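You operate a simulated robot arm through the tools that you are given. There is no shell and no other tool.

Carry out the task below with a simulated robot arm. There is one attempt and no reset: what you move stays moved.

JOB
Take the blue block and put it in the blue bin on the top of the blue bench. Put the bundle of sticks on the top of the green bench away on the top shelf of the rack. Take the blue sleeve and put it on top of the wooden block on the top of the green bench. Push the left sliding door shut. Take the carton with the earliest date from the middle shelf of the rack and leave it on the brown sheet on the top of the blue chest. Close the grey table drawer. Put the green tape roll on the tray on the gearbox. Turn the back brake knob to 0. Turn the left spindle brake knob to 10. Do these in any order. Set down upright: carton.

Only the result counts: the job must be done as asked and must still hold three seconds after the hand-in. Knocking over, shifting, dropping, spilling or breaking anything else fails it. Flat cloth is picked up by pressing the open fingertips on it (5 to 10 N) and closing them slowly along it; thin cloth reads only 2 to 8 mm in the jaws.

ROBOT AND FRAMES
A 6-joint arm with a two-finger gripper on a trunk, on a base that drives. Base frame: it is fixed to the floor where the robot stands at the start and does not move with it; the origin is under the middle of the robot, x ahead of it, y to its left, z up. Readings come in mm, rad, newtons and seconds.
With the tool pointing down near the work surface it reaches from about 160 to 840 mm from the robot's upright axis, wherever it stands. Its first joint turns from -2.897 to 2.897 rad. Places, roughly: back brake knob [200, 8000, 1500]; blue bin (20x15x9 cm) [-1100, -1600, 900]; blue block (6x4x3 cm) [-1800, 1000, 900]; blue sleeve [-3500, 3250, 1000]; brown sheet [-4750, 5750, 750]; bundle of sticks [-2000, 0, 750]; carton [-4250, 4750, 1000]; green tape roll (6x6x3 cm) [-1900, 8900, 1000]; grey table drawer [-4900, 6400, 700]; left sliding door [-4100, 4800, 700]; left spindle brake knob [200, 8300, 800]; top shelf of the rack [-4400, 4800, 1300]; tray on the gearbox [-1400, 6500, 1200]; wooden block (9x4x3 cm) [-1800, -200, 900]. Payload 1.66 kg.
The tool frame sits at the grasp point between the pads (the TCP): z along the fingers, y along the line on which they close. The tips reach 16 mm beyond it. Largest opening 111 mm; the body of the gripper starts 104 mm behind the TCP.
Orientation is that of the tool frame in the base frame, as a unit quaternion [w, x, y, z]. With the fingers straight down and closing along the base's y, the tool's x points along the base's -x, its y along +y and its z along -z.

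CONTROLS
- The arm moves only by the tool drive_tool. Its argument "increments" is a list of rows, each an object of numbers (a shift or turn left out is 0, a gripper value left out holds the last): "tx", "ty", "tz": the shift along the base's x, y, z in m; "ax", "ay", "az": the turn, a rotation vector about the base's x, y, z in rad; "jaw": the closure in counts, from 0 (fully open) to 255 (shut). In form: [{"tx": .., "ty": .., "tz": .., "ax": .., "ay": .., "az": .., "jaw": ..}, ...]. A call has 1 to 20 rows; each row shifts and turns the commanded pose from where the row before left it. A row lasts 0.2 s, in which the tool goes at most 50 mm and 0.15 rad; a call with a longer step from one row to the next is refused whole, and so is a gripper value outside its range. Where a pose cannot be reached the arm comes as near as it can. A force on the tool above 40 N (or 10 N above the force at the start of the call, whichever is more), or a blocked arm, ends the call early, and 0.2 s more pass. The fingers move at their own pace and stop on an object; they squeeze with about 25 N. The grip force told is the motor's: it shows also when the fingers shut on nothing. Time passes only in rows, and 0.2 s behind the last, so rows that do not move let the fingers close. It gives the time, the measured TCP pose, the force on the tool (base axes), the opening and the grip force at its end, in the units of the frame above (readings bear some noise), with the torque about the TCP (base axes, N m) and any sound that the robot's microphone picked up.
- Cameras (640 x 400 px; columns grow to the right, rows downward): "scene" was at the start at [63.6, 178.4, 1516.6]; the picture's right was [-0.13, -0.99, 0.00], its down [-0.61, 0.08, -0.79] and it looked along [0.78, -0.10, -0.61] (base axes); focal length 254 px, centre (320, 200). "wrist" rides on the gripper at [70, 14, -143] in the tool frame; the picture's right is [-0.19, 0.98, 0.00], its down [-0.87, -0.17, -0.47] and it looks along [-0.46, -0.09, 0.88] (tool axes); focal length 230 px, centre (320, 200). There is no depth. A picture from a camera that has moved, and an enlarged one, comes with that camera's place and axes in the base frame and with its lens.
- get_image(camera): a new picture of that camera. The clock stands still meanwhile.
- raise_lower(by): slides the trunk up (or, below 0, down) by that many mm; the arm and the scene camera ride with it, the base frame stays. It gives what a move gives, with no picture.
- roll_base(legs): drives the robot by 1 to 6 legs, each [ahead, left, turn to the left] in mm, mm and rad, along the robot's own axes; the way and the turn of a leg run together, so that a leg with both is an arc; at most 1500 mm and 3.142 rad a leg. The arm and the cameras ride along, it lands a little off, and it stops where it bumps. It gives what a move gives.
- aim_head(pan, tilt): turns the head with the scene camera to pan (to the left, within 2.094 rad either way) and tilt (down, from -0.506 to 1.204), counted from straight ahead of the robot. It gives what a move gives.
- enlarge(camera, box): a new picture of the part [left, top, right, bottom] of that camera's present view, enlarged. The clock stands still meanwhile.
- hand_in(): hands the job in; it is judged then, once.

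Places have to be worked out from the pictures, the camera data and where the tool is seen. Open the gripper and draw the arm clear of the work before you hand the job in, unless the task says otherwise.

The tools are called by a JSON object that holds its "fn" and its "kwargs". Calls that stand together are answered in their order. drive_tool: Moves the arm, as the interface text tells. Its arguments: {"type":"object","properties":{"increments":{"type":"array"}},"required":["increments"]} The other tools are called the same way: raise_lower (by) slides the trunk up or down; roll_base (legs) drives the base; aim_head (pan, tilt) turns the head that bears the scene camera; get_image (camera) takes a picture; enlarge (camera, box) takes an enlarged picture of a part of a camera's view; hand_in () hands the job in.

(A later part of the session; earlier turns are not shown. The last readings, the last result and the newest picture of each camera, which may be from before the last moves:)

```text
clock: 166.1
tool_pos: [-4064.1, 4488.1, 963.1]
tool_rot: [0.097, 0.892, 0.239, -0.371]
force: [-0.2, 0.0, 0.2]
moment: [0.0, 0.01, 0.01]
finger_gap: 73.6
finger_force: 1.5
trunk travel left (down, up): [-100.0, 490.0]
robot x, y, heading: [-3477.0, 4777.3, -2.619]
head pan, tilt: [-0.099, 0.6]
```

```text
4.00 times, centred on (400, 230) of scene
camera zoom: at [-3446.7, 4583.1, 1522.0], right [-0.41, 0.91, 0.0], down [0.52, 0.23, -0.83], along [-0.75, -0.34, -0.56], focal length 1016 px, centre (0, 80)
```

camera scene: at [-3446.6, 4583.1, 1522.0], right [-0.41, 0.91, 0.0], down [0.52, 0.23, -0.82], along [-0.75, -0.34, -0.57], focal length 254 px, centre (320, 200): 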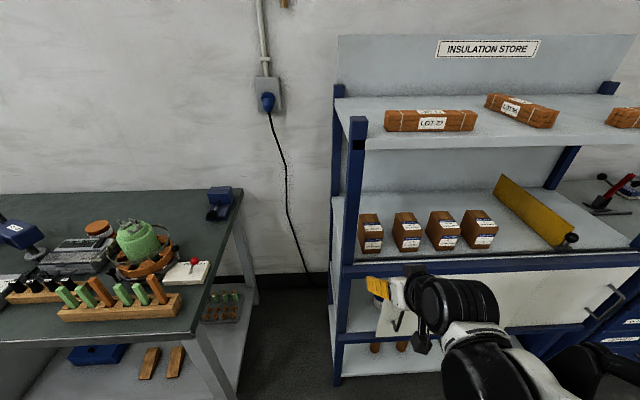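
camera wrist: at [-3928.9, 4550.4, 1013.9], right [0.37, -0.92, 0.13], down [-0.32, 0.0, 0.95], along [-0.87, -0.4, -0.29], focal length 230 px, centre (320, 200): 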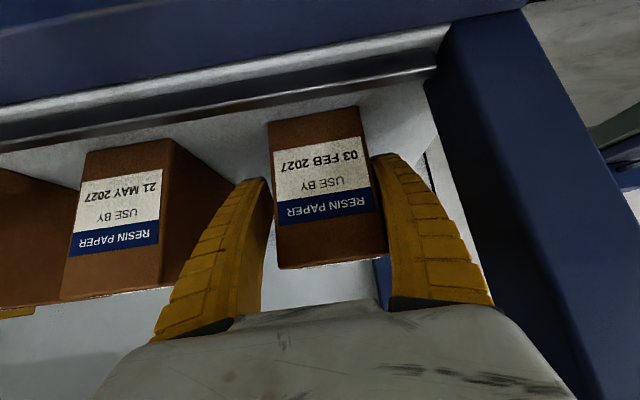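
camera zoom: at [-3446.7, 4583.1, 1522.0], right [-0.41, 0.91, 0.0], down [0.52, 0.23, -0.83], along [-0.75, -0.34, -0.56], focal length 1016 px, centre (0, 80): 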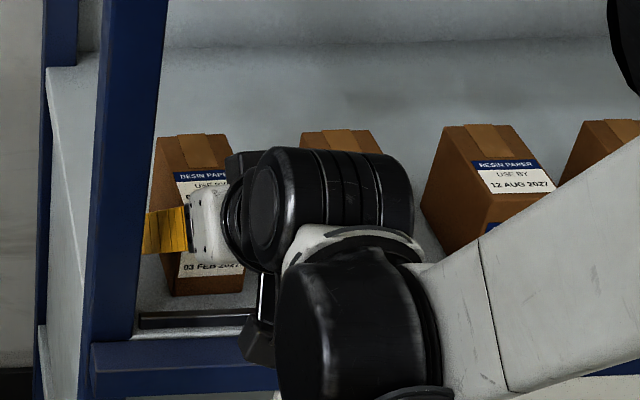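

The carton is between the fingers. I close gently, then lift slightly and check.

{"fn": "drive_tool", "kwargs": {"increments": [{"tx": 0.001, "ty": -0.0017, "jaw": 105}, {"jaw": 115}, {"jaw": 125}, {"jaw": 255}, {}, {}, {"tz": 0.01}, {"tz": 0.015}, {}]}}

{"fn": "get_image", "kwargs": {"camera": "wrist"}}

```text
clock: 168.1
tool_pos: [-4064.9, 4487.8, 987.5]
tool_rot: [0.098, 0.892, 0.239, -0.371]
force: [0.3, -0.6, -3.1]
moment: [0.01, -0.03, 0.0]
finger_gap: 55.4
finger_force: 24.8
trunk travel left (down, up): [-100.0, 490.0]
robot x, y, heading: [-3478.6, 4777.9, -2.621]
head pan, tilt: [-0.099, 0.6]
```

```text
taken
camera wrist: at [-3928.6, 4549.9, 1039.0], right [0.37, -0.92, 0.13], down [-0.32, 0.0, 0.95], along [-0.87, -0.4, -0.29], focal length 230 px, centre (320, 200)
```

wrist: 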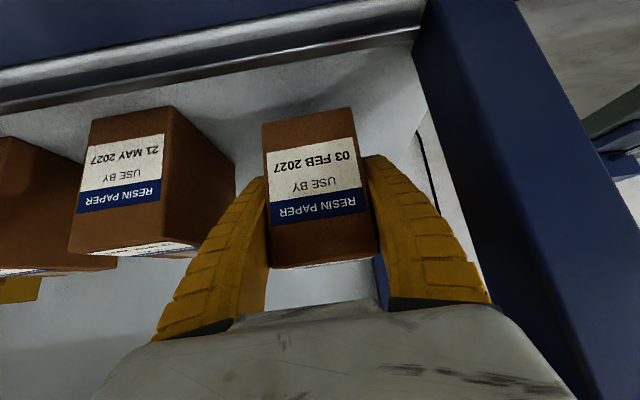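

The carton is held upright. I lift a bit more and draw it straight out of the rack.

{"fn": "drive_tool", "kwargs": {"increments": [{"tz": 0.025}, {"tx": 0.025, "ty": 0.0145}, {"tx": 0.035, "ty": 0.0202}, {"tx": 0.035, "ty": 0.0202}, {"tx": 0.035, "ty": 0.0202}, {"tx": 0.035, "ty": 0.0202}, {"tx": 0.035, "ty": 0.0202}, {"tx": 0.035, "ty": 0.0202}, {}]}}

{"fn": "get_image", "kwargs": {"camera": "scene"}}

```text
clock: 170.1
tool_pos: [-3828.6, 4623.0, 1013.6]
tool_rot: [0.097, 0.892, 0.239, -0.371]
force: [-0.3, -0.3, -3.4]
moment: [0.01, -0.02, 0.03]
finger_gap: 55.3
finger_force: 24.9
trunk travel left (down, up): [-100.0, 490.0]
robot x, y, heading: [-3474.8, 4774.6, -2.616]
head pan, tilt: [-0.099, 0.6]
```

```text
taken
camera scene: at [-3446.6, 4583.1, 1522.0], right [-0.41, 0.91, 0.0], down [0.52, 0.23, -0.82], along [-0.75, -0.34, -0.57], focal length 254 px, centre (320, 200)
```

scene: 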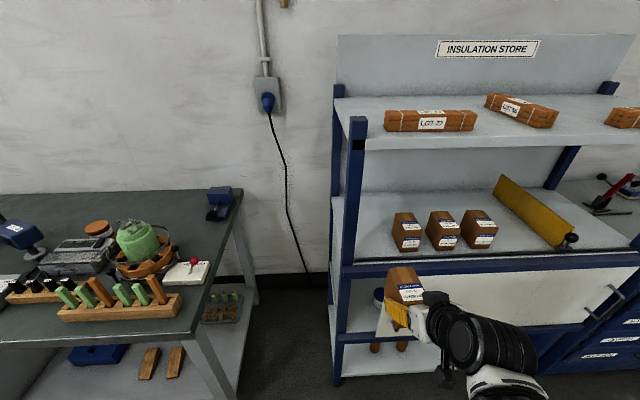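

I back off slightly and drive right along the rack to the blue chest.

{"fn": "roll_base", "kwargs": {"legs": [[-80, 0, 0], [0, -1300, 0]]}}

{"fn": "aim_head", "kwargs": {"pan": 0.0, "tilt": 0.6}}

{"fn": "get_image", "kwargs": {"camera": "scene"}}

```text
clock: 177.2
tool_pos: [-4390.6, 5767.1, 1012.6]
tool_rot: [0.096, 0.893, 0.235, -0.371]
force: [0.9, 0.0, -2.5]
moment: [0.02, -0.04, -0.02]
finger_gap: 55.5
finger_force: 24.9
trunk travel left (down, up): [-100.0, 490.0]
robot x, y, heading: [-4036.5, 5911.8, -2.624]
head pan, tilt: [-0.099, 0.6]
```

```text
clock: 177.8
tool_pos: [-4389.4, 5766.5, 1013.1]
tool_rot: [0.096, 0.893, 0.235, -0.371]
force: [0.2, -0.6, -2.3]
moment: [0.02, -0.05, 0.02]
finger_gap: 55.2
finger_force: 24.5
trunk travel left (down, up): [-100.0, 490.0]
robot x, y, heading: [-4034.3, 5913.1, -2.63]
head pan, tilt: [0.0, 0.6]
```

```text
taken
camera scene: at [-4003.7, 5715.3, 1522.0], right [-0.49, 0.87, 0.0], down [0.49, 0.28, -0.82], along [-0.72, -0.41, -0.57], focal length 254 px, centre (320, 200)
```

scene: 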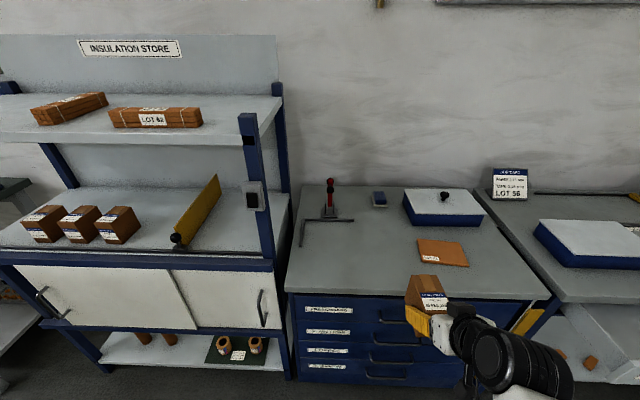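

I see the chest with the brown sheet on it, with the grey table beyond. I slide right so the sheet is straight ahead and use the shift for parallax.

{"fn": "enlarge", "kwargs": {"camera": "scene", "box": [280, 160, 560, 335]}}

{"fn": "roll_base", "kwargs": {"legs": [[0, -220, 0.01]]}}

{"fn": "get_image", "kwargs": {"camera": "scene"}}

```text
2.29 times, centred on (420, 248) of scene
camera zoom: at [-4003.7, 5715.3, 1522.0], right [-0.49, 0.87, 0.0], down [0.49, 0.28, -0.82], along [-0.72, -0.41, -0.57], focal length 580 px, centre (91, 91)
```

zoom: 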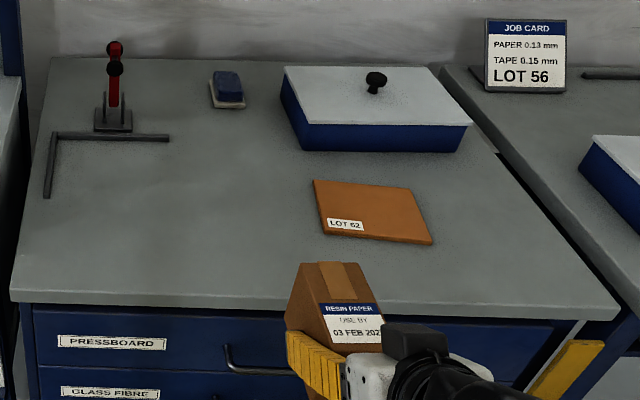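

```text
clock: 179.5
tool_pos: [-4497.0, 5952.7, 1012.1]
tool_rot: [0.098, 0.892, 0.239, -0.371]
force: [-0.3, -0.1, -2.9]
moment: [0.01, -0.09, -0.02]
finger_gap: 55.3
finger_force: 25.0
trunk travel left (down, up): [-100.0, 490.0]
robot x, y, heading: [-4142.0, 6103.7, -2.616]
head pan, tilt: [0.0, 0.6]
```

```text
taken
camera scene: at [-4110.1, 5904.9, 1522.0], right [-0.5, 0.87, 0.0], down [0.49, 0.28, -0.83], along [-0.71, -0.41, -0.57], focal length 254 px, centre (320, 200)
```

scene: 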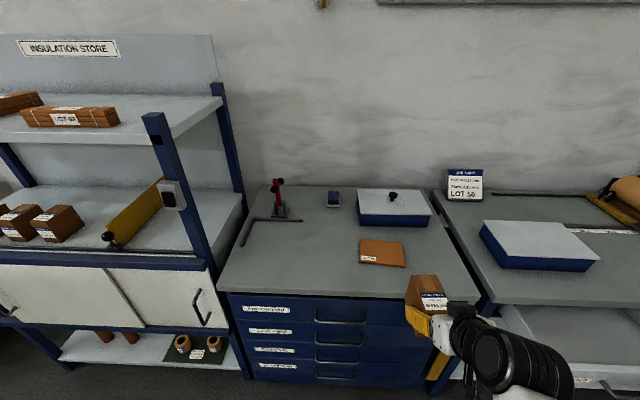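

The sheet centre is about (-4766, 5776) on a top at roughly z=866, 151×117 mm, turned about -9° from the room. I bring the carton over it with that yaw, still 50 mm above, and check.

{"fn": "drive_tool", "kwargs": {"increments": [{"tx": -0.0315, "ty": -0.0213, "az": -0.019}, {"tx": -0.0315, "ty": -0.0213, "az": -0.019}, {"tx": -0.0315, "ty": -0.0213, "az": -0.019}, {"tx": -0.0315, "ty": -0.0213, "az": -0.019}, {"tx": -0.0315, "ty": -0.0213, "az": -0.019}, {"tx": -0.0315, "ty": -0.0213, "az": -0.019}, {"tx": -0.0315, "ty": -0.0213, "az": -0.019}, {"tx": -0.0315, "ty": -0.0213, "az": -0.019}, {}]}}

{"fn": "aim_head", "kwargs": {"pan": -0.2, "tilt": 0.8}}

{"fn": "get_image", "kwargs": {"camera": "scene"}}

{"fn": "get_image", "kwargs": {"camera": "wrist"}}

```text
clock: 181.5
tool_pos: [-4746.7, 5782.4, 1012.6]
tool_rot: [0.069, 0.908, 0.171, -0.377]
force: [0.1, -0.4, -3.6]
moment: [0.0, -0.06, 0.01]
finger_gap: 55.3
finger_force: 24.9
trunk travel left (down, up): [-100.0, 490.0]
robot x, y, heading: [-4142.4, 6102.2, -2.616]
head pan, tilt: [0.0, 0.6]
```

```text
clock: 182.2
tool_pos: [-4745.5, 5780.8, 1013.0]
tool_rot: [0.07, 0.907, 0.171, -0.377]
force: [-0.2, -0.5, -4.0]
moment: [-0.02, -0.03, -0.01]
finger_gap: 55.2
finger_force: 25.1
trunk travel left (down, up): [-100.0, 490.0]
robot x, y, heading: [-4141.9, 6103.4, -2.618]
head pan, tilt: [-0.201, 0.799]
```

```text
taken
camera scene: at [-4109.9, 5922.9, 1505.1], right [-0.32, 0.95, 0.0], down [0.68, 0.23, -0.7], along [-0.66, -0.22, -0.72], focal length 254 px, centre (320, 200)
```

scene: 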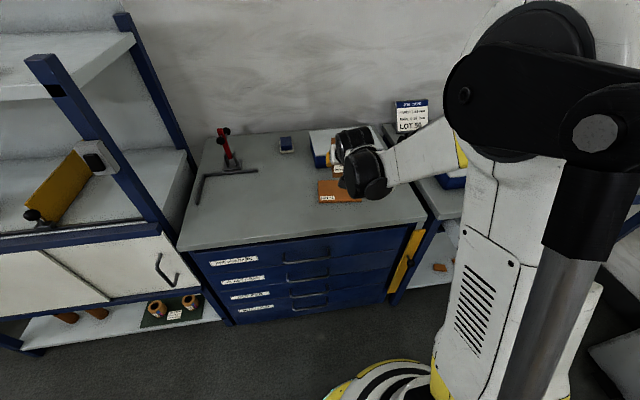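

```text
taken
camera wrist: at [-4602.2, 5823.2, 1065.1], right [0.23, -0.96, 0.13], down [-0.32, 0.05, 0.95], along [-0.92, -0.26, -0.29], focal length 230 px, centre (320, 200)
```

wrist: 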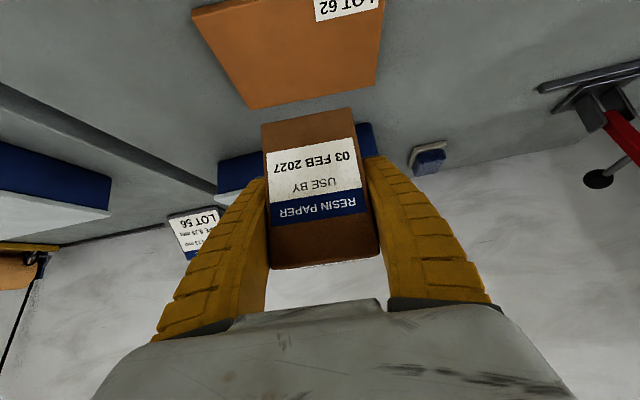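

Both cameras agree: the sheet is centred under the carton and parallel to it. I lower to just above contact.

{"fn": "drive_tool", "kwargs": {"increments": [{"tz": -0.035}, {"tz": -0.025}, {"tz": -0.015}, {}]}}

{"fn": "drive_tool", "kwargs": {"increments": [{"tz": -0.005}, {"tz": -0.004}, {"tz": -0.003}, {}]}}

```text
clock: 183.2
tool_pos: [-4747.1, 5781.2, 936.0]
tool_rot: [0.069, 0.907, 0.17, -0.378]
force: [0.3, 1.2, -3.3]
moment: [0.04, -0.03, -0.02]
finger_gap: 55.6
finger_force: 25.0
trunk travel left (down, up): [-100.0, 490.0]
robot x, y, heading: [-4143.1, 6103.7, -2.623]
head pan, tilt: [-0.201, 0.799]
```

```text
clock: 184.2
tool_pos: [-4749.5, 5782.4, 924.8]
tool_rot: [0.068, 0.908, 0.17, -0.377]
force: [0.1, 0.3, -3.3]
moment: [0.01, -0.08, -0.02]
finger_gap: 55.4
finger_force: 24.7
trunk travel left (down, up): [-100.0, 490.0]
robot x, y, heading: [-4142.3, 6106.2, -2.619]
head pan, tilt: [-0.201, 0.799]
```

{"fn": "drive_tool", "kwargs": {"increments": [{"tz": -0.003}, {"tz": -0.002}, {"tz": -0.002}, {}]}}

{"fn": "get_image", "kwargs": {"camera": "wrist"}}

```text
clock: 185.2
tool_pos: [-4748.8, 5781.7, 918.3]
tool_rot: [0.068, 0.908, 0.171, -0.377]
force: [0.2, -0.7, -3.6]
moment: [0.04, -0.04, 0.02]
finger_gap: 55.1
finger_force: 24.8
trunk travel left (down, up): [-100.0, 490.0]
robot x, y, heading: [-4141.9, 6105.1, -2.615]
head pan, tilt: [-0.201, 0.799]
```

```text
taken
camera wrist: at [-4604.7, 5823.2, 969.7], right [0.23, -0.96, 0.13], down [-0.32, 0.05, 0.95], along [-0.92, -0.26, -0.29], focal length 230 px, centre (320, 200)
```

wrist: 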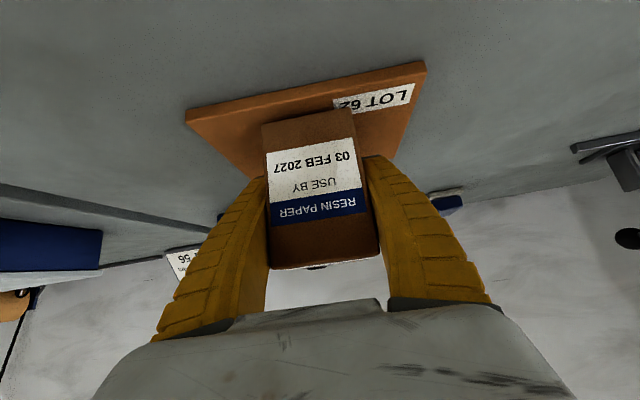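

The carton is centred over the sheet. I keep lowering in small steps until contact.

{"fn": "drive_tool", "kwargs": {"increments": [{"tz": -0.002}, {"tz": -0.002}, {"tz": -0.002}, {}]}}

```text
clock: 186.2
tool_pos: [-4747.2, 5781.8, 913.0]
tool_rot: [0.069, 0.908, 0.17, -0.377]
force: [-1.6, -0.1, 2.7]
moment: [-0.23, 0.41, 0.0]
finger_gap: 55.3
finger_force: 25.1
trunk travel left (down, up): [-100.0, 490.0]
robot x, y, heading: [-4143.7, 6104.4, -2.62]
head pan, tilt: [-0.201, 0.799]
```

First contact is at the carton's far bottom edge with a tiny tilt; I press down 1.5 mm more to level it, then open to about 75 mm.

{"fn": "drive_tool", "kwargs": {"increments": [{"tz": -0.0015}, {}, {"jaw": 120}, {"jaw": 85}, {}]}}

{"fn": "get_image", "kwargs": {"camera": "wrist"}}

```text
clock: 187.4
tool_pos: [-4748.4, 5781.4, 910.8]
tool_rot: [0.068, 0.908, 0.17, -0.378]
force: [0.5, -0.7, 0.3]
moment: [-0.01, -0.01, 0.05]
finger_gap: 75.5
finger_force: 1.2
trunk travel left (down, up): [-100.0, 490.0]
robot x, y, heading: [-4143.9, 6105.0, -2.619]
head pan, tilt: [-0.201, 0.799]
```

```text
taken
camera wrist: at [-4604.0, 5823.1, 962.9], right [0.23, -0.96, 0.13], down [-0.32, 0.05, 0.95], along [-0.92, -0.26, -0.29], focal length 230 px, centre (320, 200)
```

wrist: 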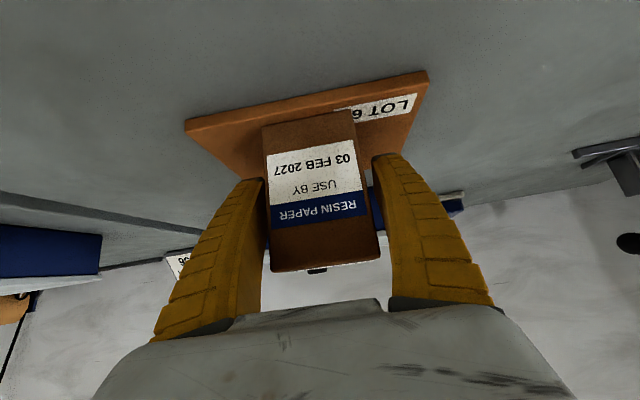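

The carton stands free on the sheet. I withdraw back along the tool axis.

{"fn": "drive_tool", "kwargs": {"increments": [{"tx": 0.013, "ty": 0.005, "tz": 0.014}, {"tx": 0.026, "ty": 0.0102, "tz": 0.028}, {"tx": 0.026, "ty": 0.0102, "tz": 0.028}, {"tx": 0.026, "ty": 0.0102, "tz": 0.028}, {"tx": 0.026, "ty": 0.0102, "tz": 0.028}, {"tx": 0.035, "ty": 0.02}, {"tx": 0.035, "ty": 0.02}, {}]}}

{"fn": "get_image", "kwargs": {"camera": "wrist"}}

{"fn": "get_image", "kwargs": {"camera": "scene"}}

```text
clock: 189.2
tool_pos: [-4561.9, 5866.6, 1037.4]
tool_rot: [0.068, 0.908, 0.17, -0.377]
force: [-0.6, 0.5, 0.3]
moment: [-0.01, 0.01, 0.01]
finger_gap: 75.8
finger_force: 1.0
trunk travel left (down, up): [-100.0, 490.0]
robot x, y, heading: [-4141.8, 6106.1, -2.618]
head pan, tilt: [-0.201, 0.799]
```

```text
taken
camera wrist: at [-4417.5, 5908.0, 1089.9], right [0.23, -0.96, 0.13], down [-0.32, 0.05, 0.95], along [-0.92, -0.26, -0.29], focal length 230 px, centre (320, 200)
```

wrist: 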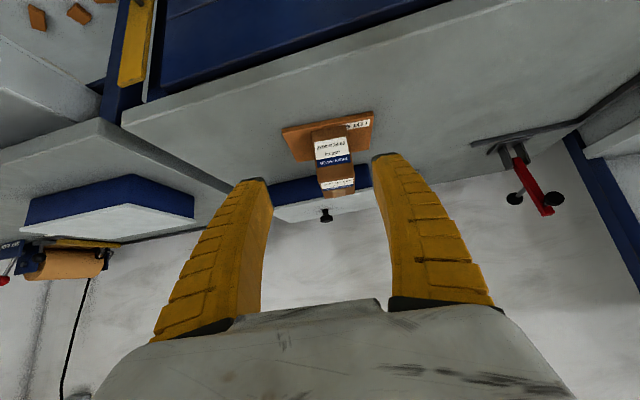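

```text
taken
camera scene: at [-4109.5, 5923.2, 1505.1], right [-0.32, 0.95, 0.0], down [0.68, 0.23, -0.7], along [-0.66, -0.22, -0.72], focal length 254 px, centre (320, 200)
```

scene: 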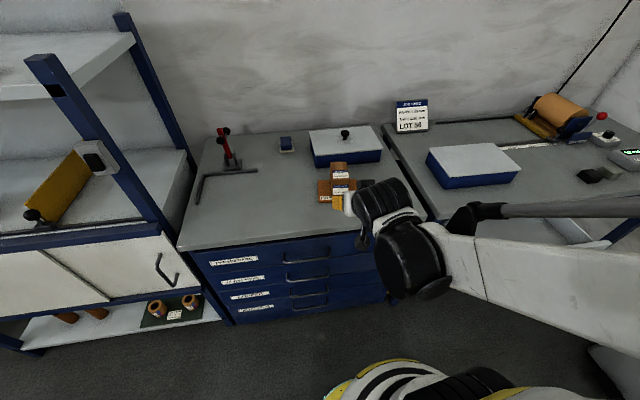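

The carton stands upright on the sheet. Next the grey table drawer on the right; I look that way before driving.

{"fn": "aim_head", "kwargs": {"pan": -0.7, "tilt": 0.8}}

{"fn": "get_image", "kwargs": {"camera": "scene"}}

{"fn": "enlarge", "kwargs": {"camera": "wrist", "box": [0, 0, 200, 125]}}

```text
clock: 190.2
tool_pos: [-4560.8, 5866.4, 1039.1]
tool_rot: [0.069, 0.908, 0.171, -0.377]
force: [0.5, 0.2, 0.6]
moment: [0.01, -0.02, 0.02]
finger_gap: 75.5
finger_force: 1.5
trunk travel left (down, up): [-100.0, 490.0]
robot x, y, heading: [-4142.9, 6104.2, -2.621]
head pan, tilt: [-0.7, 0.799]
```

```text
taken
camera scene: at [-4112.5, 5962.8, 1505.1], right [0.18, 0.98, 0.0], down [0.71, -0.13, -0.7], along [-0.69, 0.12, -0.72], focal length 254 px, centre (320, 200)
```

scene: 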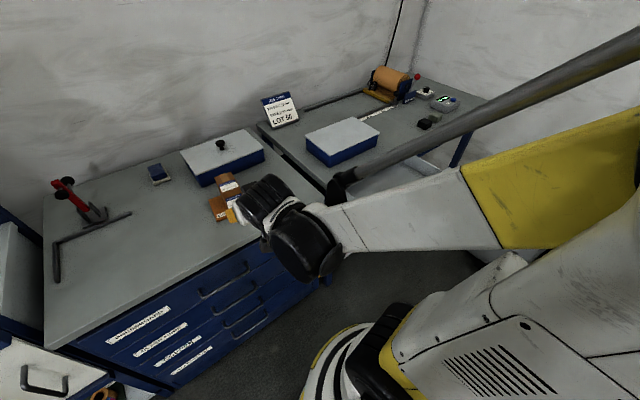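

```text
3.20 times, centred on (100, 62) of wrist
camera zoom: at [-4417.8, 5907.8, 1089.8], right [0.23, -0.96, 0.13], down [-0.32, 0.05, 0.95], along [-0.92, -0.26, -0.29], focal length 736 px, centre (1024, 640)
```

zoom: 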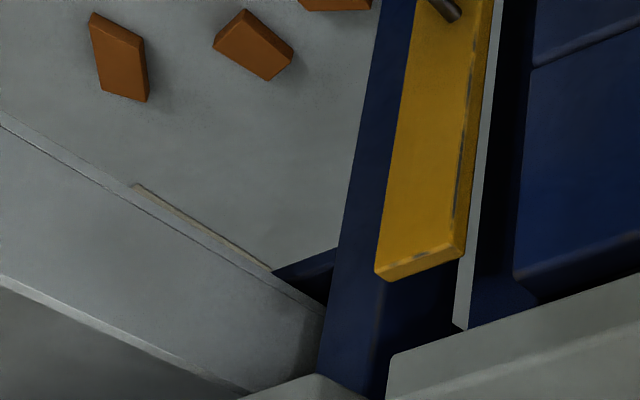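

The drawer of the grey table sticks out at lower right, its handle near (-4750, 6440). I back up a little and slide right to face it.

{"fn": "roll_base", "kwargs": {"legs": [[-100, 0, 0], [0, -480, 0]]}}

{"fn": "aim_head", "kwargs": {"pan": 0.0, "tilt": 0.9}}

{"fn": "get_image", "kwargs": {"camera": "scene"}}

{"fn": "get_image", "kwargs": {"camera": "wrist"}}

```text
clock: 193.8
tool_pos: [-4714.9, 6336.7, 1037.7]
tool_rot: [0.068, 0.908, 0.166, -0.378]
force: [0.7, 1.0, 0.1]
moment: [0.01, -0.03, -0.02]
finger_gap: 75.5
finger_force: 0.6
trunk travel left (down, up): [-100.0, 490.0]
robot x, y, heading: [-4294.6, 6568.7, -2.631]
head pan, tilt: [-0.7, 0.799]
```

```text
clock: 194.9
tool_pos: [-4715.3, 6338.4, 1038.2]
tool_rot: [0.067, 0.908, 0.166, -0.377]
force: [0.6, -0.6, -0.5]
moment: [-0.02, 0.06, 0.02]
finger_gap: 75.9
finger_force: 0.8
trunk travel left (down, up): [-100.0, 490.0]
robot x, y, heading: [-4295.4, 6573.9, -2.625]
head pan, tilt: [0.0, 0.901]
```

```text
taken
camera scene: at [-4251.2, 6377.9, 1497.2], right [-0.49, 0.87, 0.0], down [0.68, 0.38, -0.62], along [-0.54, -0.3, -0.78], focal length 254 px, centre (320, 200)
```

scene: 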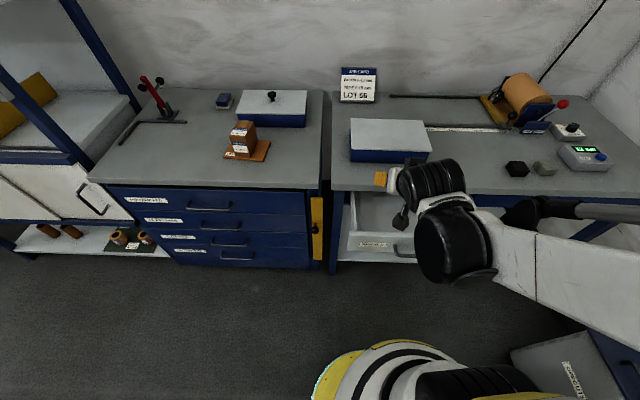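

```text
taken
camera wrist: at [-4570.5, 6377.9, 1089.8], right [0.22, -0.97, 0.13], down [-0.32, 0.06, 0.95], along [-0.92, -0.25, -0.29], focal length 230 px, centre (320, 200)
```

wrist: 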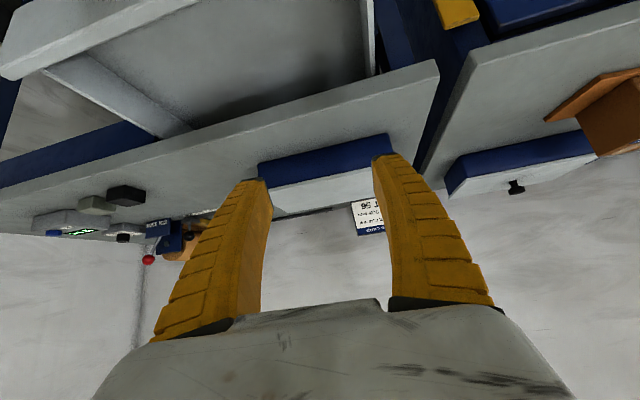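

The drawer sticks out under the left half of the grey table. I move the gripper back and to the right to see the drawer front clearly.

{"fn": "drive_tool", "kwargs": {"increments": [{"tx": 0.035, "ty": 0.02}, {"tx": 0.035, "ty": 0.02}, {"tx": 0.01, "ty": 0.04}, {"tx": -0.02, "ty": 0.0346}, {"tx": -0.02, "ty": 0.0346}, {"tx": -0.02, "ty": 0.0346}, {"tx": -0.02, "ty": 0.0346}, {"tx": -0.02, "ty": 0.0346}, {"tx": -0.02, "ty": 0.0346, "jaw": 255}, {}]}}

{"fn": "get_image", "kwargs": {"camera": "scene"}}

{"fn": "enlarge", "kwargs": {"camera": "scene", "box": [310, 160, 510, 285]}}

{"fn": "get_image", "kwargs": {"camera": "wrist"}}

```text
clock: 197.1
tool_pos: [-4756.6, 6625.0, 1037.9]
tool_rot: [0.068, 0.908, 0.167, -0.377]
force: [-0.6, 0.3, 0.7]
moment: [-0.01, -0.05, 0.01]
finger_gap: 0.0
finger_force: 24.6
trunk travel left (down, up): [-100.0, 490.0]
robot x, y, heading: [-4296.0, 6569.3, -2.628]
head pan, tilt: [0.0, 0.901]
```

```text
taken
camera scene: at [-4251.2, 6378.0, 1497.2], right [-0.49, 0.87, 0.0], down [0.68, 0.38, -0.62], along [-0.54, -0.3, -0.78], focal length 254 px, centre (320, 200)
```

scene: 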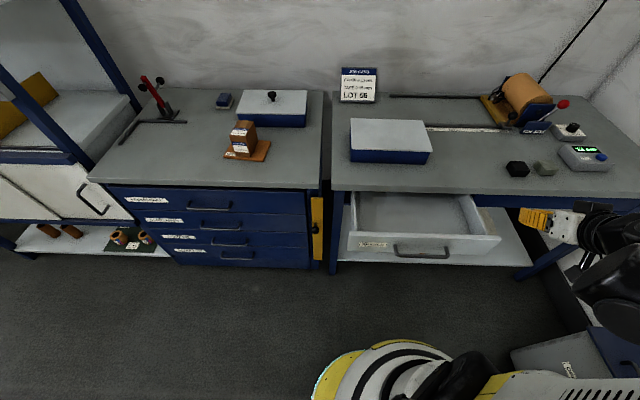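

```text
3.20 times, centred on (410, 222) of scene
camera zoom: at [-4251.2, 6378.0, 1497.2], right [-0.49, 0.87, 0.0], down [0.68, 0.38, -0.62], along [-0.54, -0.3, -0.78], focal length 813 px, centre (32, 128)
```

zoom: 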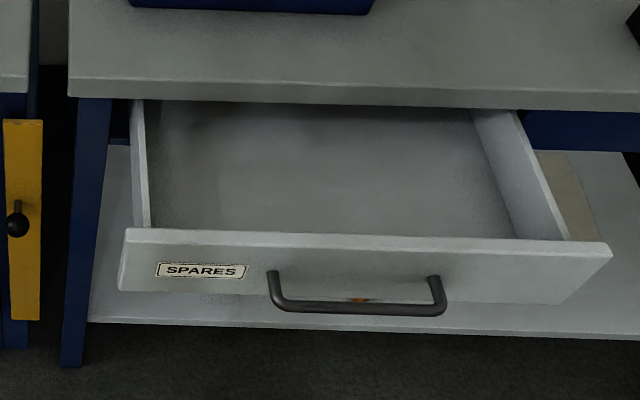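

```text
taken
camera wrist: at [-4611.4, 6666.2, 1089.5], right [0.22, -0.97, 0.13], down [-0.32, 0.06, 0.95], along [-0.92, -0.25, -0.29], focal length 230 px, centre (320, 200)
```

wrist: 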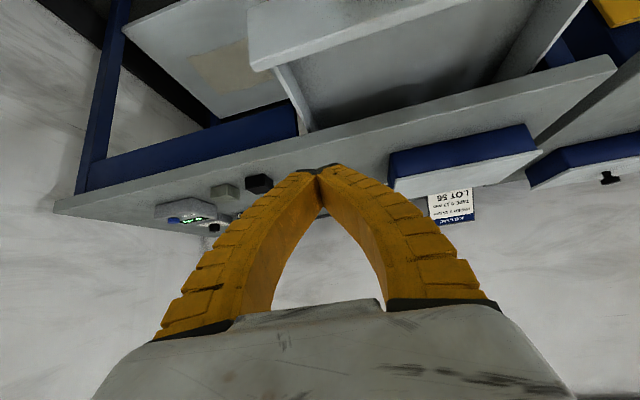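

Triangulating, the drawer's front panel top is near z=830, front at n≈-880, spanning e 7741 to 8193, with the handle in the middle. I lower the trunk and place the closed fingertips in front of the panel, left of the handle.

{"fn": "raise_lower", "kwargs": {"by": -90}}

{"fn": "drive_tool", "kwargs": {"increments": [{"tx": 0.02625, "ty": -0.03315}, {"tx": 0.02625, "ty": -0.03315}, {"tx": 0.02625, "ty": -0.03315}, {"tx": 0.02625, "ty": -0.03315}, {"tx": 0.02625, "ty": -0.03315}, {"tx": 0.02625, "ty": -0.03315}, {"tz": -0.037}, {"tz": -0.037}, {"tz": -0.037}, {"tz": -0.037}, {}]}}

{"fn": "get_image", "kwargs": {"camera": "scene"}}

{"fn": "get_image", "kwargs": {"camera": "wrist"}}

```text
clock: 198.3
tool_pos: [-4756.7, 6625.0, 947.5]
tool_rot: [0.067, 0.908, 0.166, -0.378]
force: [0.4, -0.4, 0.2]
moment: [-0.01, 0.0, 0.02]
finger_gap: 0.0
finger_force: 25.4
trunk travel left (down, up): [-10.0, 580.0]
robot x, y, heading: [-4297.3, 6572.1, -2.628]
head pan, tilt: [0.0, 0.901]
```

```text
clock: 200.3
tool_pos: [-4644.1, 6401.6, 896.2]
tool_rot: [0.068, 0.908, 0.167, -0.378]
force: [0.6, 0.7, 0.2]
moment: [-0.04, 0.05, 0.02]
finger_gap: 0.3
finger_force: 25.3
out of reach, approached as far as the arm can: row 9
trunk travel left (down, up): [-10.0, 580.0]
robot x, y, heading: [-4293.7, 6572.1, -2.624]
head pan, tilt: [0.0, 0.901]
stopped in row 9: the arm was blocked; the commanded pose is now the measured one
```

```text
taken
camera scene: at [-4249.3, 6379.0, 1407.3], right [-0.49, 0.87, 0.0], down [0.68, 0.38, -0.62], along [-0.54, -0.31, -0.78], focal length 254 px, centre (320, 200)
```

scene: 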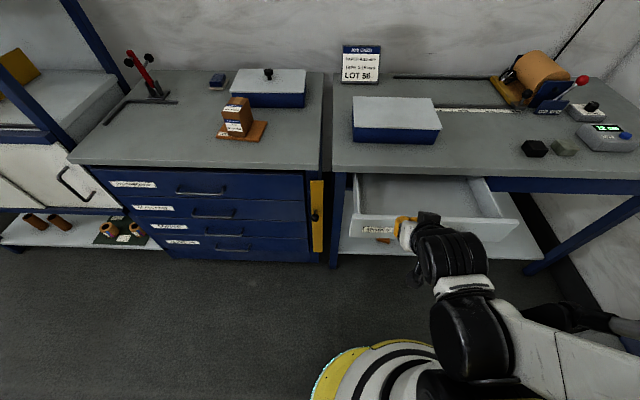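

```text
taken
camera wrist: at [-4499.6, 6441.0, 947.3], right [0.22, -0.97, 0.13], down [-0.32, 0.06, 0.95], along [-0.92, -0.25, -0.29], focal length 230 px, centre (320, 200)
```

wrist: 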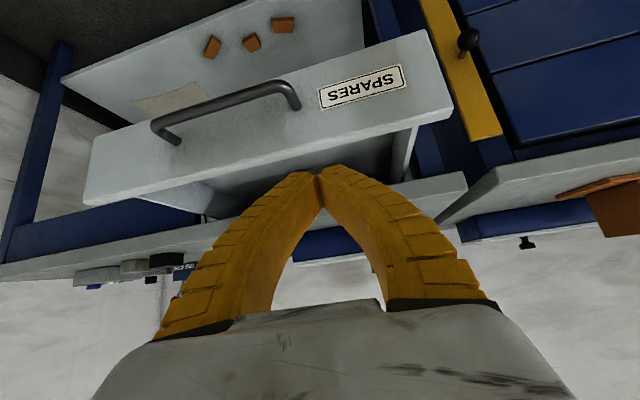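

At this close distance the arm cannot go lower with the 45° pitch. I check behind the robot for room to back up.

{"fn": "aim_head", "kwargs": {"pan": 2.09, "tilt": 0.5}}

{"fn": "get_image", "kwargs": {"camera": "scene"}}

{"fn": "aim_head", "kwargs": {"pan": -2.09, "tilt": 0.5}}

{"fn": "get_image", "kwargs": {"camera": "scene"}}

```text
clock: 202.3
tool_pos: [-4644.1, 6399.7, 895.8]
tool_rot: [0.067, 0.908, 0.166, -0.378]
force: [0.2, 0.4, 0.2]
moment: [-0.02, 0.0, 0.0]
finger_gap: 0.1
finger_force: 25.1
trunk travel left (down, up): [-10.0, 580.0]
robot x, y, heading: [-4293.1, 6572.9, -2.63]
head pan, tilt: [2.089, 0.499]
```

```text
taken
camera scene: at [-4107.4, 6368.1, 1441.1], right [-0.51, -0.86, 0.0], down [-0.41, 0.25, -0.88], along [0.75, -0.45, -0.48], focal length 254 px, centre (320, 200)
```

scene: 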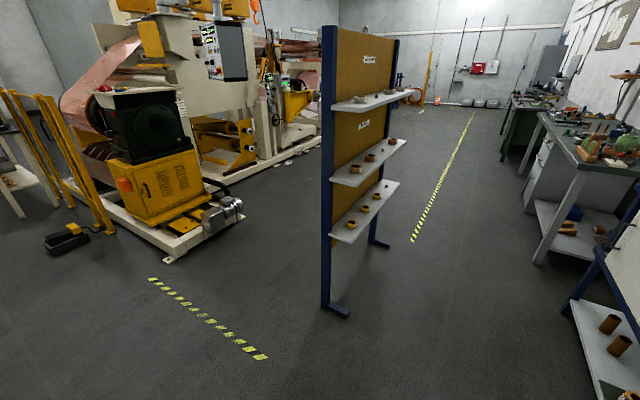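

```text
clock: 205.7
tool_pos: [-4645.0, 6400.3, 895.4]
tool_rot: [0.067, 0.908, 0.165, -0.378]
force: [0.1, -0.4, 0.3]
moment: [-0.01, 0.02, 0.05]
finger_gap: 0.0
finger_force: 24.8
trunk travel left (down, up): [-10.0, 580.0]
robot x, y, heading: [-4295.4, 6573.8, -2.632]
head pan, tilt: [-2.089, 0.499]
```

```text
taken
camera scene: at [-4185.0, 6505.9, 1441.1], right [1.0, -0.01, 0.0], down [0.0, -0.48, -0.88], along [0.0, 0.88, -0.48], focal length 254 px, centre (320, 200)
```

scene: 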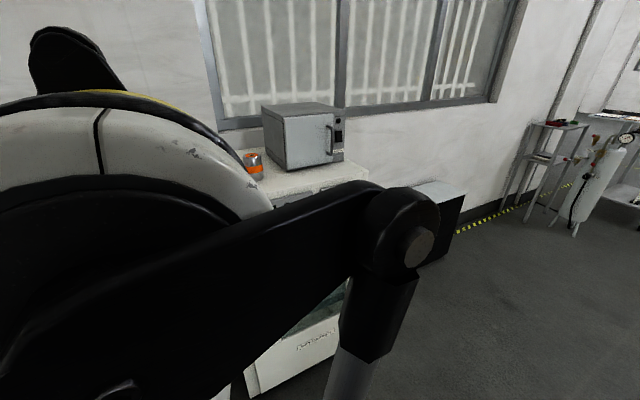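

Behind me is clear floor, so I back up 250 mm, then extend the arm toward the drawer panel.

{"fn": "roll_base", "kwargs": {"legs": [[-230, 0, 0.01]]}}

{"fn": "aim_head", "kwargs": {"pan": 0.0, "tilt": 0.8}}

{"fn": "drive_tool", "kwargs": {"increments": [{"tx": -0.035, "ty": -0.02}, {"tx": -0.035, "ty": -0.02}, {"tx": -0.035, "ty": -0.02, "tz": -0.02}, {"tx": -0.035, "ty": -0.02, "tz": -0.03}, {"tz": -0.025}, {"tz": -0.02}, {}]}}

{"fn": "get_image", "kwargs": {"camera": "wrist"}}

{"fn": "get_image", "kwargs": {"camera": "scene"}}

```text
clock: 207.4
tool_pos: [-4445.5, 6509.6, 895.4]
tool_rot: [0.069, 0.908, 0.171, -0.377]
force: [-0.7, 0.3, -0.4]
moment: [-0.05, 0.03, 0.01]
finger_gap: 0.0
finger_force: 25.2
trunk travel left (down, up): [-10.0, 580.0]
robot x, y, heading: [-4097.2, 6684.3, -2.623]
head pan, tilt: [-2.089, 0.499]
```

```text
clock: 209.4
tool_pos: [-4445.2, 6509.8, 895.0]
tool_rot: [0.069, 0.907, 0.171, -0.378]
force: [-0.7, 0.4, -0.1]
moment: [-0.03, 0.03, -0.01]
finger_gap: 0.0
finger_force: 24.7
trunk travel left (down, up): [-10.0, 580.0]
robot x, y, heading: [-4095.4, 6680.3, -2.616]
head pan, tilt: [0.0, 0.799]
```

```text
refused: row 4 steps farther than a row can; nothing moved
```

```text
taken
camera wrist: at [-4302.0, 6550.6, 946.8], right [0.23, -0.96, 0.13], down [-0.32, 0.05, 0.95], along [-0.92, -0.26, -0.29], focal length 230 px, centre (320, 200)
```

wrist: 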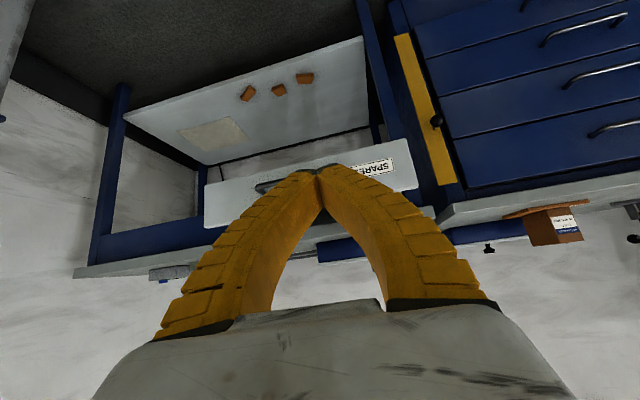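

```text
taken
camera scene: at [-4056.3, 6488.4, 1415.1], right [-0.5, 0.87, 0.0], down [0.62, 0.36, -0.7], along [-0.6, -0.35, -0.72], focal length 254 px, centre (320, 200)
```

scene: 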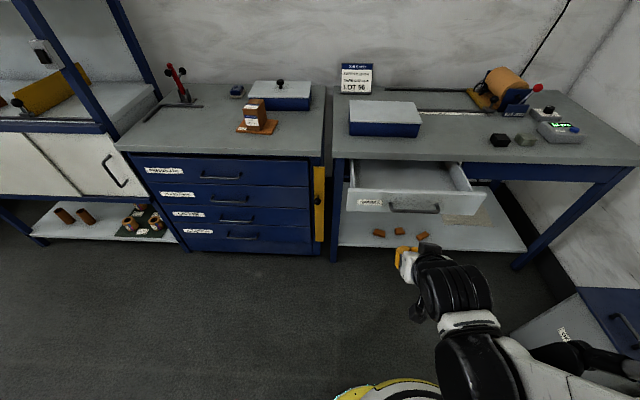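

The tool is at e≈7860, straight in front of the panel's left part. I move it forward and down in allowed steps to just short of the panel.

{"fn": "drive_tool", "kwargs": {"increments": [{"tx": -0.036, "ty": -0.0208, "tz": -0.019}, {"tx": -0.036, "ty": -0.0208, "tz": -0.019}, {"tx": -0.036, "ty": -0.0208, "tz": -0.019}, {"tx": -0.036, "ty": -0.0208, "tz": -0.019}, {"tx": -0.036, "ty": -0.0208, "tz": -0.019}, {}]}}

{"fn": "get_image", "kwargs": {"camera": "wrist"}}

{"fn": "enlarge", "kwargs": {"camera": "scene", "box": [330, 140, 530, 265]}}

```text
clock: 210.8
tool_pos: [-4629.2, 6401.6, 807.4]
tool_rot: [0.068, 0.908, 0.169, -0.377]
force: [-0.9, -0.8, 0.4]
moment: [0.04, -0.04, 0.0]
finger_gap: 0.0
finger_force: 24.4
out of reach, approached as far as the arm can: row 2, 3
trunk travel left (down, up): [-10.0, 580.0]
robot x, y, heading: [-4092.3, 6683.5, -2.618]
head pan, tilt: [0.0, 0.799]
```

```text
taken
camera wrist: at [-4485.7, 6443.0, 859.3], right [0.23, -0.96, 0.13], down [-0.32, 0.05, 0.95], along [-0.92, -0.26, -0.29], focal length 230 px, centre (320, 200)
```

wrist: 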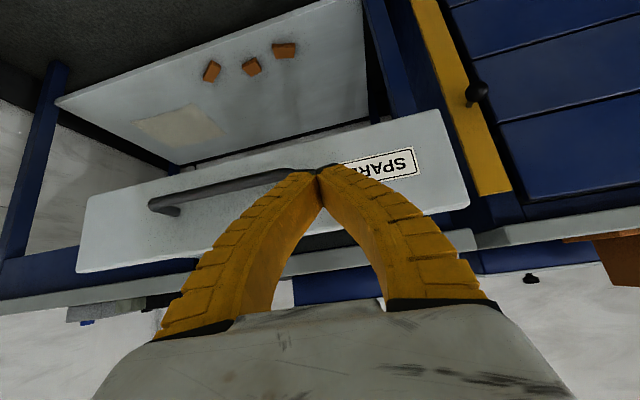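

```text
3.20 times, centred on (430, 202) of scene
camera zoom: at [-4056.6, 6488.1, 1415.1], right [-0.5, 0.87, 0.0], down [0.62, 0.36, -0.7], along [-0.6, -0.35, -0.72], focal length 813 px, centre (-32, 192)
```

zoom: 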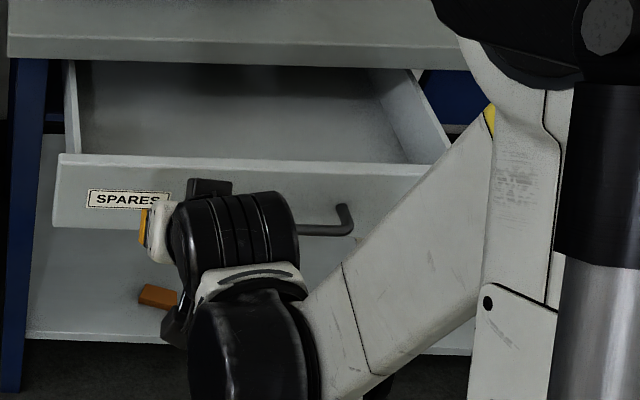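

The fingertips are about 60 mm in front of the panel at z=807. I push straight toward the wall in small steps.

{"fn": "drive_tool", "kwargs": {"increments": [{"tx": -0.0173, "ty": -0.01}, {"tx": -0.0173, "ty": -0.01}, {"tx": -0.0173, "ty": -0.01}, {"tx": -0.0173, "ty": -0.01}, {"tx": -0.0173, "ty": -0.01}, {"tx": -0.0173, "ty": -0.01}, {}]}}

{"fn": "get_image", "kwargs": {"camera": "wrist"}}

{"fn": "get_image", "kwargs": {"camera": "scene"}}

```text
clock: 212.4
tool_pos: [-4732.6, 6342.8, 810.2]
tool_rot: [0.069, 0.907, 0.171, -0.378]
force: [-0.4, -0.3, 0.4]
moment: [0.01, -0.01, -0.03]
finger_gap: 0.0
finger_force: 25.0
trunk travel left (down, up): [-10.0, 580.0]
robot x, y, heading: [-4096.7, 6682.3, -2.616]
head pan, tilt: [0.0, 0.799]
```

```text
taken
camera wrist: at [-4588.3, 6385.1, 862.0], right [0.23, -0.96, 0.13], down [-0.32, 0.05, 0.95], along [-0.92, -0.26, -0.29], focal length 230 px, centre (320, 200)
```

wrist: 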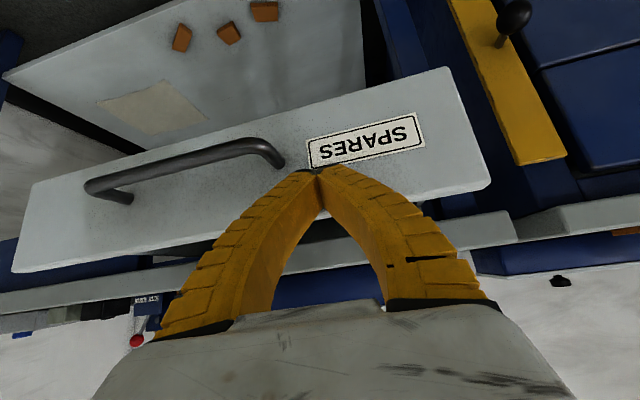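

```text
taken
camera scene: at [-4056.4, 6488.3, 1415.1], right [-0.5, 0.87, 0.0], down [0.62, 0.36, -0.7], along [-0.6, -0.35, -0.72], focal length 254 px, centre (320, 200)
```

scene: 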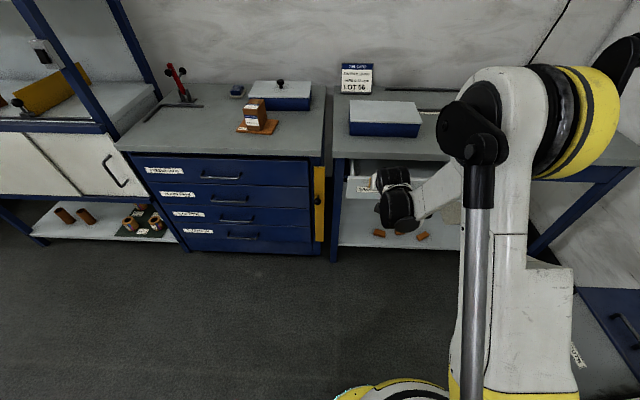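

No notable force yet. I keep pushing in small steps.

{"fn": "drive_tool", "kwargs": {"increments": [{"tx": -0.0173, "ty": -0.01}, {"tx": -0.0173, "ty": -0.01}, {"tx": -0.0173, "ty": -0.01}]}}

{"fn": "get_image", "kwargs": {"camera": "wrist"}}

{"fn": "enlarge", "kwargs": {"camera": "scene", "box": [330, 140, 490, 240]}}

```text
clock: 213.2
tool_pos: [-4785.0, 6312.2, 812.1]
tool_rot: [0.07, 0.908, 0.171, -0.376]
force: [0.0, -1.1, -0.1]
moment: [0.02, -0.03, 0.02]
finger_gap: 0.0
finger_force: 24.8
trunk travel left (down, up): [-10.0, 580.0]
robot x, y, heading: [-4096.0, 6686.3, -2.62]
head pan, tilt: [0.0, 0.799]
```

```text
taken
camera wrist: at [-4640.9, 6353.8, 863.6], right [0.23, -0.96, 0.13], down [-0.32, 0.05, 0.95], along [-0.92, -0.26, -0.29], focal length 230 px, centre (320, 200)
```

wrist: 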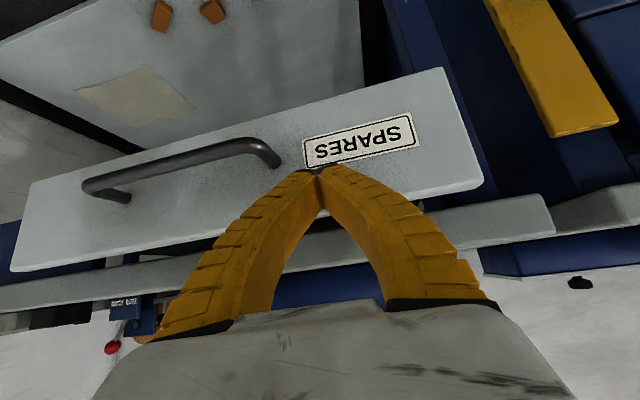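

```text
4.00 times, centred on (410, 190) of scene
camera zoom: at [-4056.3, 6488.2, 1415.1], right [-0.5, 0.87, 0.0], down [0.62, 0.36, -0.7], along [-0.6, -0.35, -0.72], focal length 1016 px, centre (-40, 240)
```

zoom: 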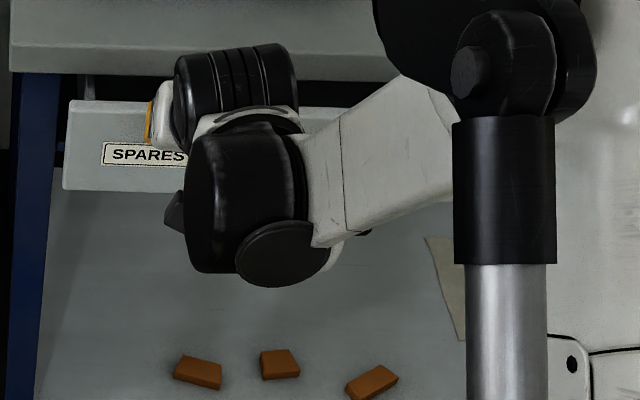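

The drawer is moving with the fingers. I continue with smaller steps until it stops.

{"fn": "drive_tool", "kwargs": {"increments": [{"tx": -0.0087, "ty": -0.005}, {"tx": -0.0087, "ty": -0.005}, {"tx": -0.0087, "ty": -0.005}, {"tx": -0.0087, "ty": -0.005}, {"tx": -0.0087, "ty": -0.005}, {"tx": -0.0087, "ty": -0.005}]}}

{"fn": "get_image", "kwargs": {"camera": "wrist"}}

{"fn": "enlarge", "kwargs": {"camera": "scene", "box": [330, 140, 490, 240]}}

```text
clock: 214.6
tool_pos: [-4835.7, 6281.1, 810.9]
tool_rot: [0.069, 0.908, 0.171, -0.377]
force: [0.9, 0.4, -0.2]
moment: [-0.03, -0.01, 0.02]
finger_gap: 0.0
finger_force: 25.0
trunk travel left (down, up): [-10.0, 580.0]
robot x, y, heading: [-4096.7, 6686.8, -2.616]
head pan, tilt: [0.0, 0.799]
```

```text
taken
camera wrist: at [-4691.9, 6322.9, 862.6], right [0.23, -0.96, 0.13], down [-0.32, 0.05, 0.95], along [-0.92, -0.26, -0.29], focal length 230 px, centre (320, 200)
```

wrist: 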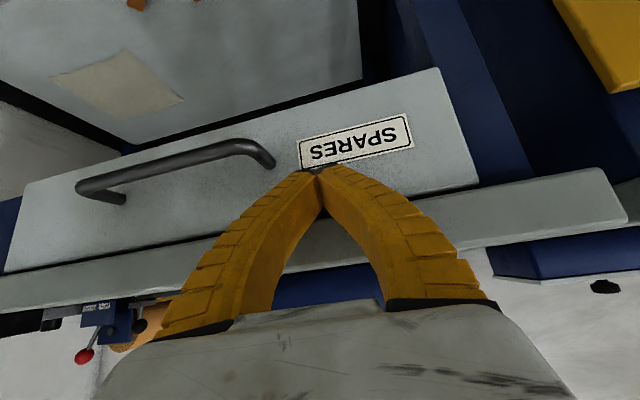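

```text
4.00 times, centred on (410, 190) of scene
camera zoom: at [-4056.1, 6488.4, 1415.1], right [-0.5, 0.87, 0.0], down [0.62, 0.36, -0.7], along [-0.6, -0.35, -0.72], focal length 1016 px, centre (-40, 240)
```

zoom: 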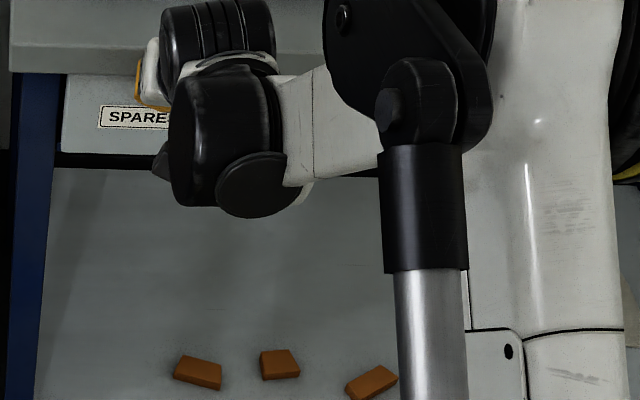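

Nearly shut; I continue in 6 mm steps until a stop is felt.

{"fn": "drive_tool", "kwargs": {"increments": [{"tx": -0.0052, "ty": -0.003}, {"tx": -0.0052, "ty": -0.003}, {"tx": -0.0052, "ty": -0.003}, {"tx": -0.0052, "ty": -0.003}, {"tx": -0.0052, "ty": -0.003}, {"tx": -0.0052, "ty": -0.003}]}}

{"fn": "get_image", "kwargs": {"camera": "wrist"}}

```text
clock: 215.1
tool_pos: [-4839.0, 6280.3, 809.2]
tool_rot: [0.068, 0.909, 0.171, -0.374]
force: [13.9, 7.9, 6.4]
moment: [-0.16, 0.15, 0.14]
finger_gap: 0.2
finger_force: 24.5
trunk travel left (down, up): [-10.0, 580.0]
robot x, y, heading: [-4098.5, 6683.8, -2.623]
head pan, tilt: [0.0, 0.799]
stopped in row 2: the force on the tool passed its limit at 50 N (the readings are from after the stop); the commanded pose is now the measured one
```

```text
taken
camera wrist: at [-4694.0, 6322.1, 862.5], right [0.23, -0.96, 0.13], down [-0.32, 0.05, 0.95], along [-0.92, -0.26, -0.3], focal length 230 px, centre (320, 200)
```

wrist: 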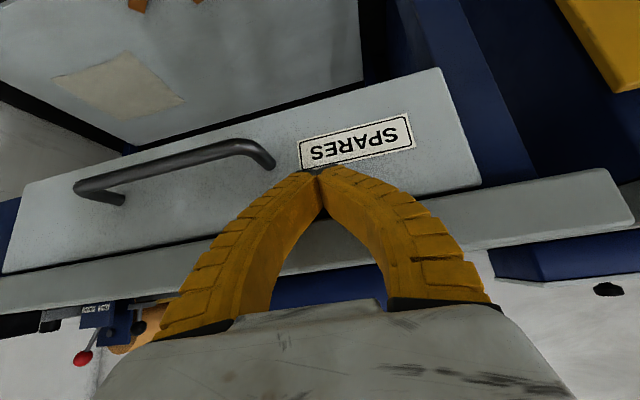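

A hard stop was felt (50 N), so the drawer is at its end. I withdraw and look at it from the head camera.

{"fn": "drive_tool", "kwargs": {"increments": [{"tx": 0.0173, "ty": 0.01}, {"tx": 0.035, "ty": 0.02}, {"tx": 0.035, "ty": 0.02}, {"tx": 0.035, "ty": 0.02}, {"tx": 0.025, "ty": 0.0145, "tz": 0.03}, {"tz": 0.045}, {"tz": 0.045}, {"tz": 0.045}, {}]}}

{"fn": "get_image", "kwargs": {"camera": "wrist"}}

{"fn": "get_image", "kwargs": {"camera": "scene"}}

```text
clock: 217.1
tool_pos: [-4689.8, 6364.3, 971.8]
tool_rot: [0.068, 0.909, 0.172, -0.374]
force: [0.1, -0.2, -0.4]
moment: [-0.06, -0.02, -0.02]
finger_gap: 0.1
finger_force: 25.4
trunk travel left (down, up): [-10.0, 580.0]
robot x, y, heading: [-4093.6, 6686.3, -2.619]
head pan, tilt: [0.0, 0.799]
```

```text
taken
camera wrist: at [-4546.4, 6405.9, 1024.9], right [0.23, -0.96, 0.13], down [-0.32, 0.05, 0.94], along [-0.92, -0.26, -0.3], focal length 230 px, centre (320, 200)
```

wrist: 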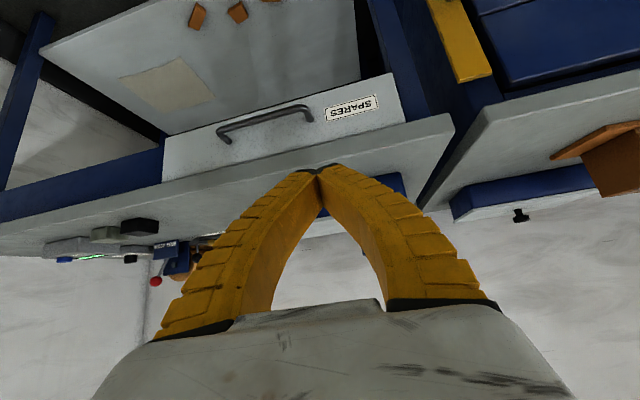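

```text
taken
camera scene: at [-4055.5, 6488.8, 1415.1], right [-0.5, 0.87, 0.0], down [0.62, 0.36, -0.7], along [-0.6, -0.35, -0.72], focal length 254 px, centre (320, 200)
```

scene: 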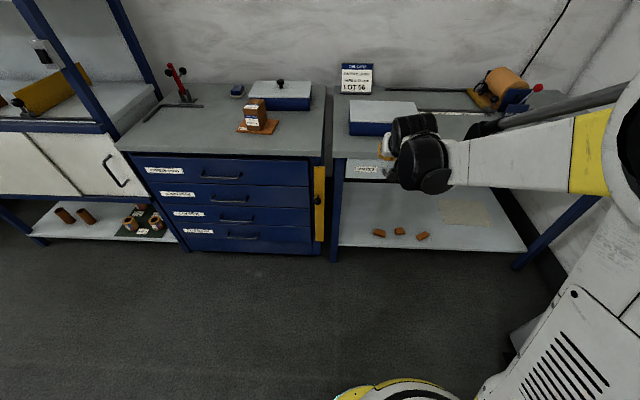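

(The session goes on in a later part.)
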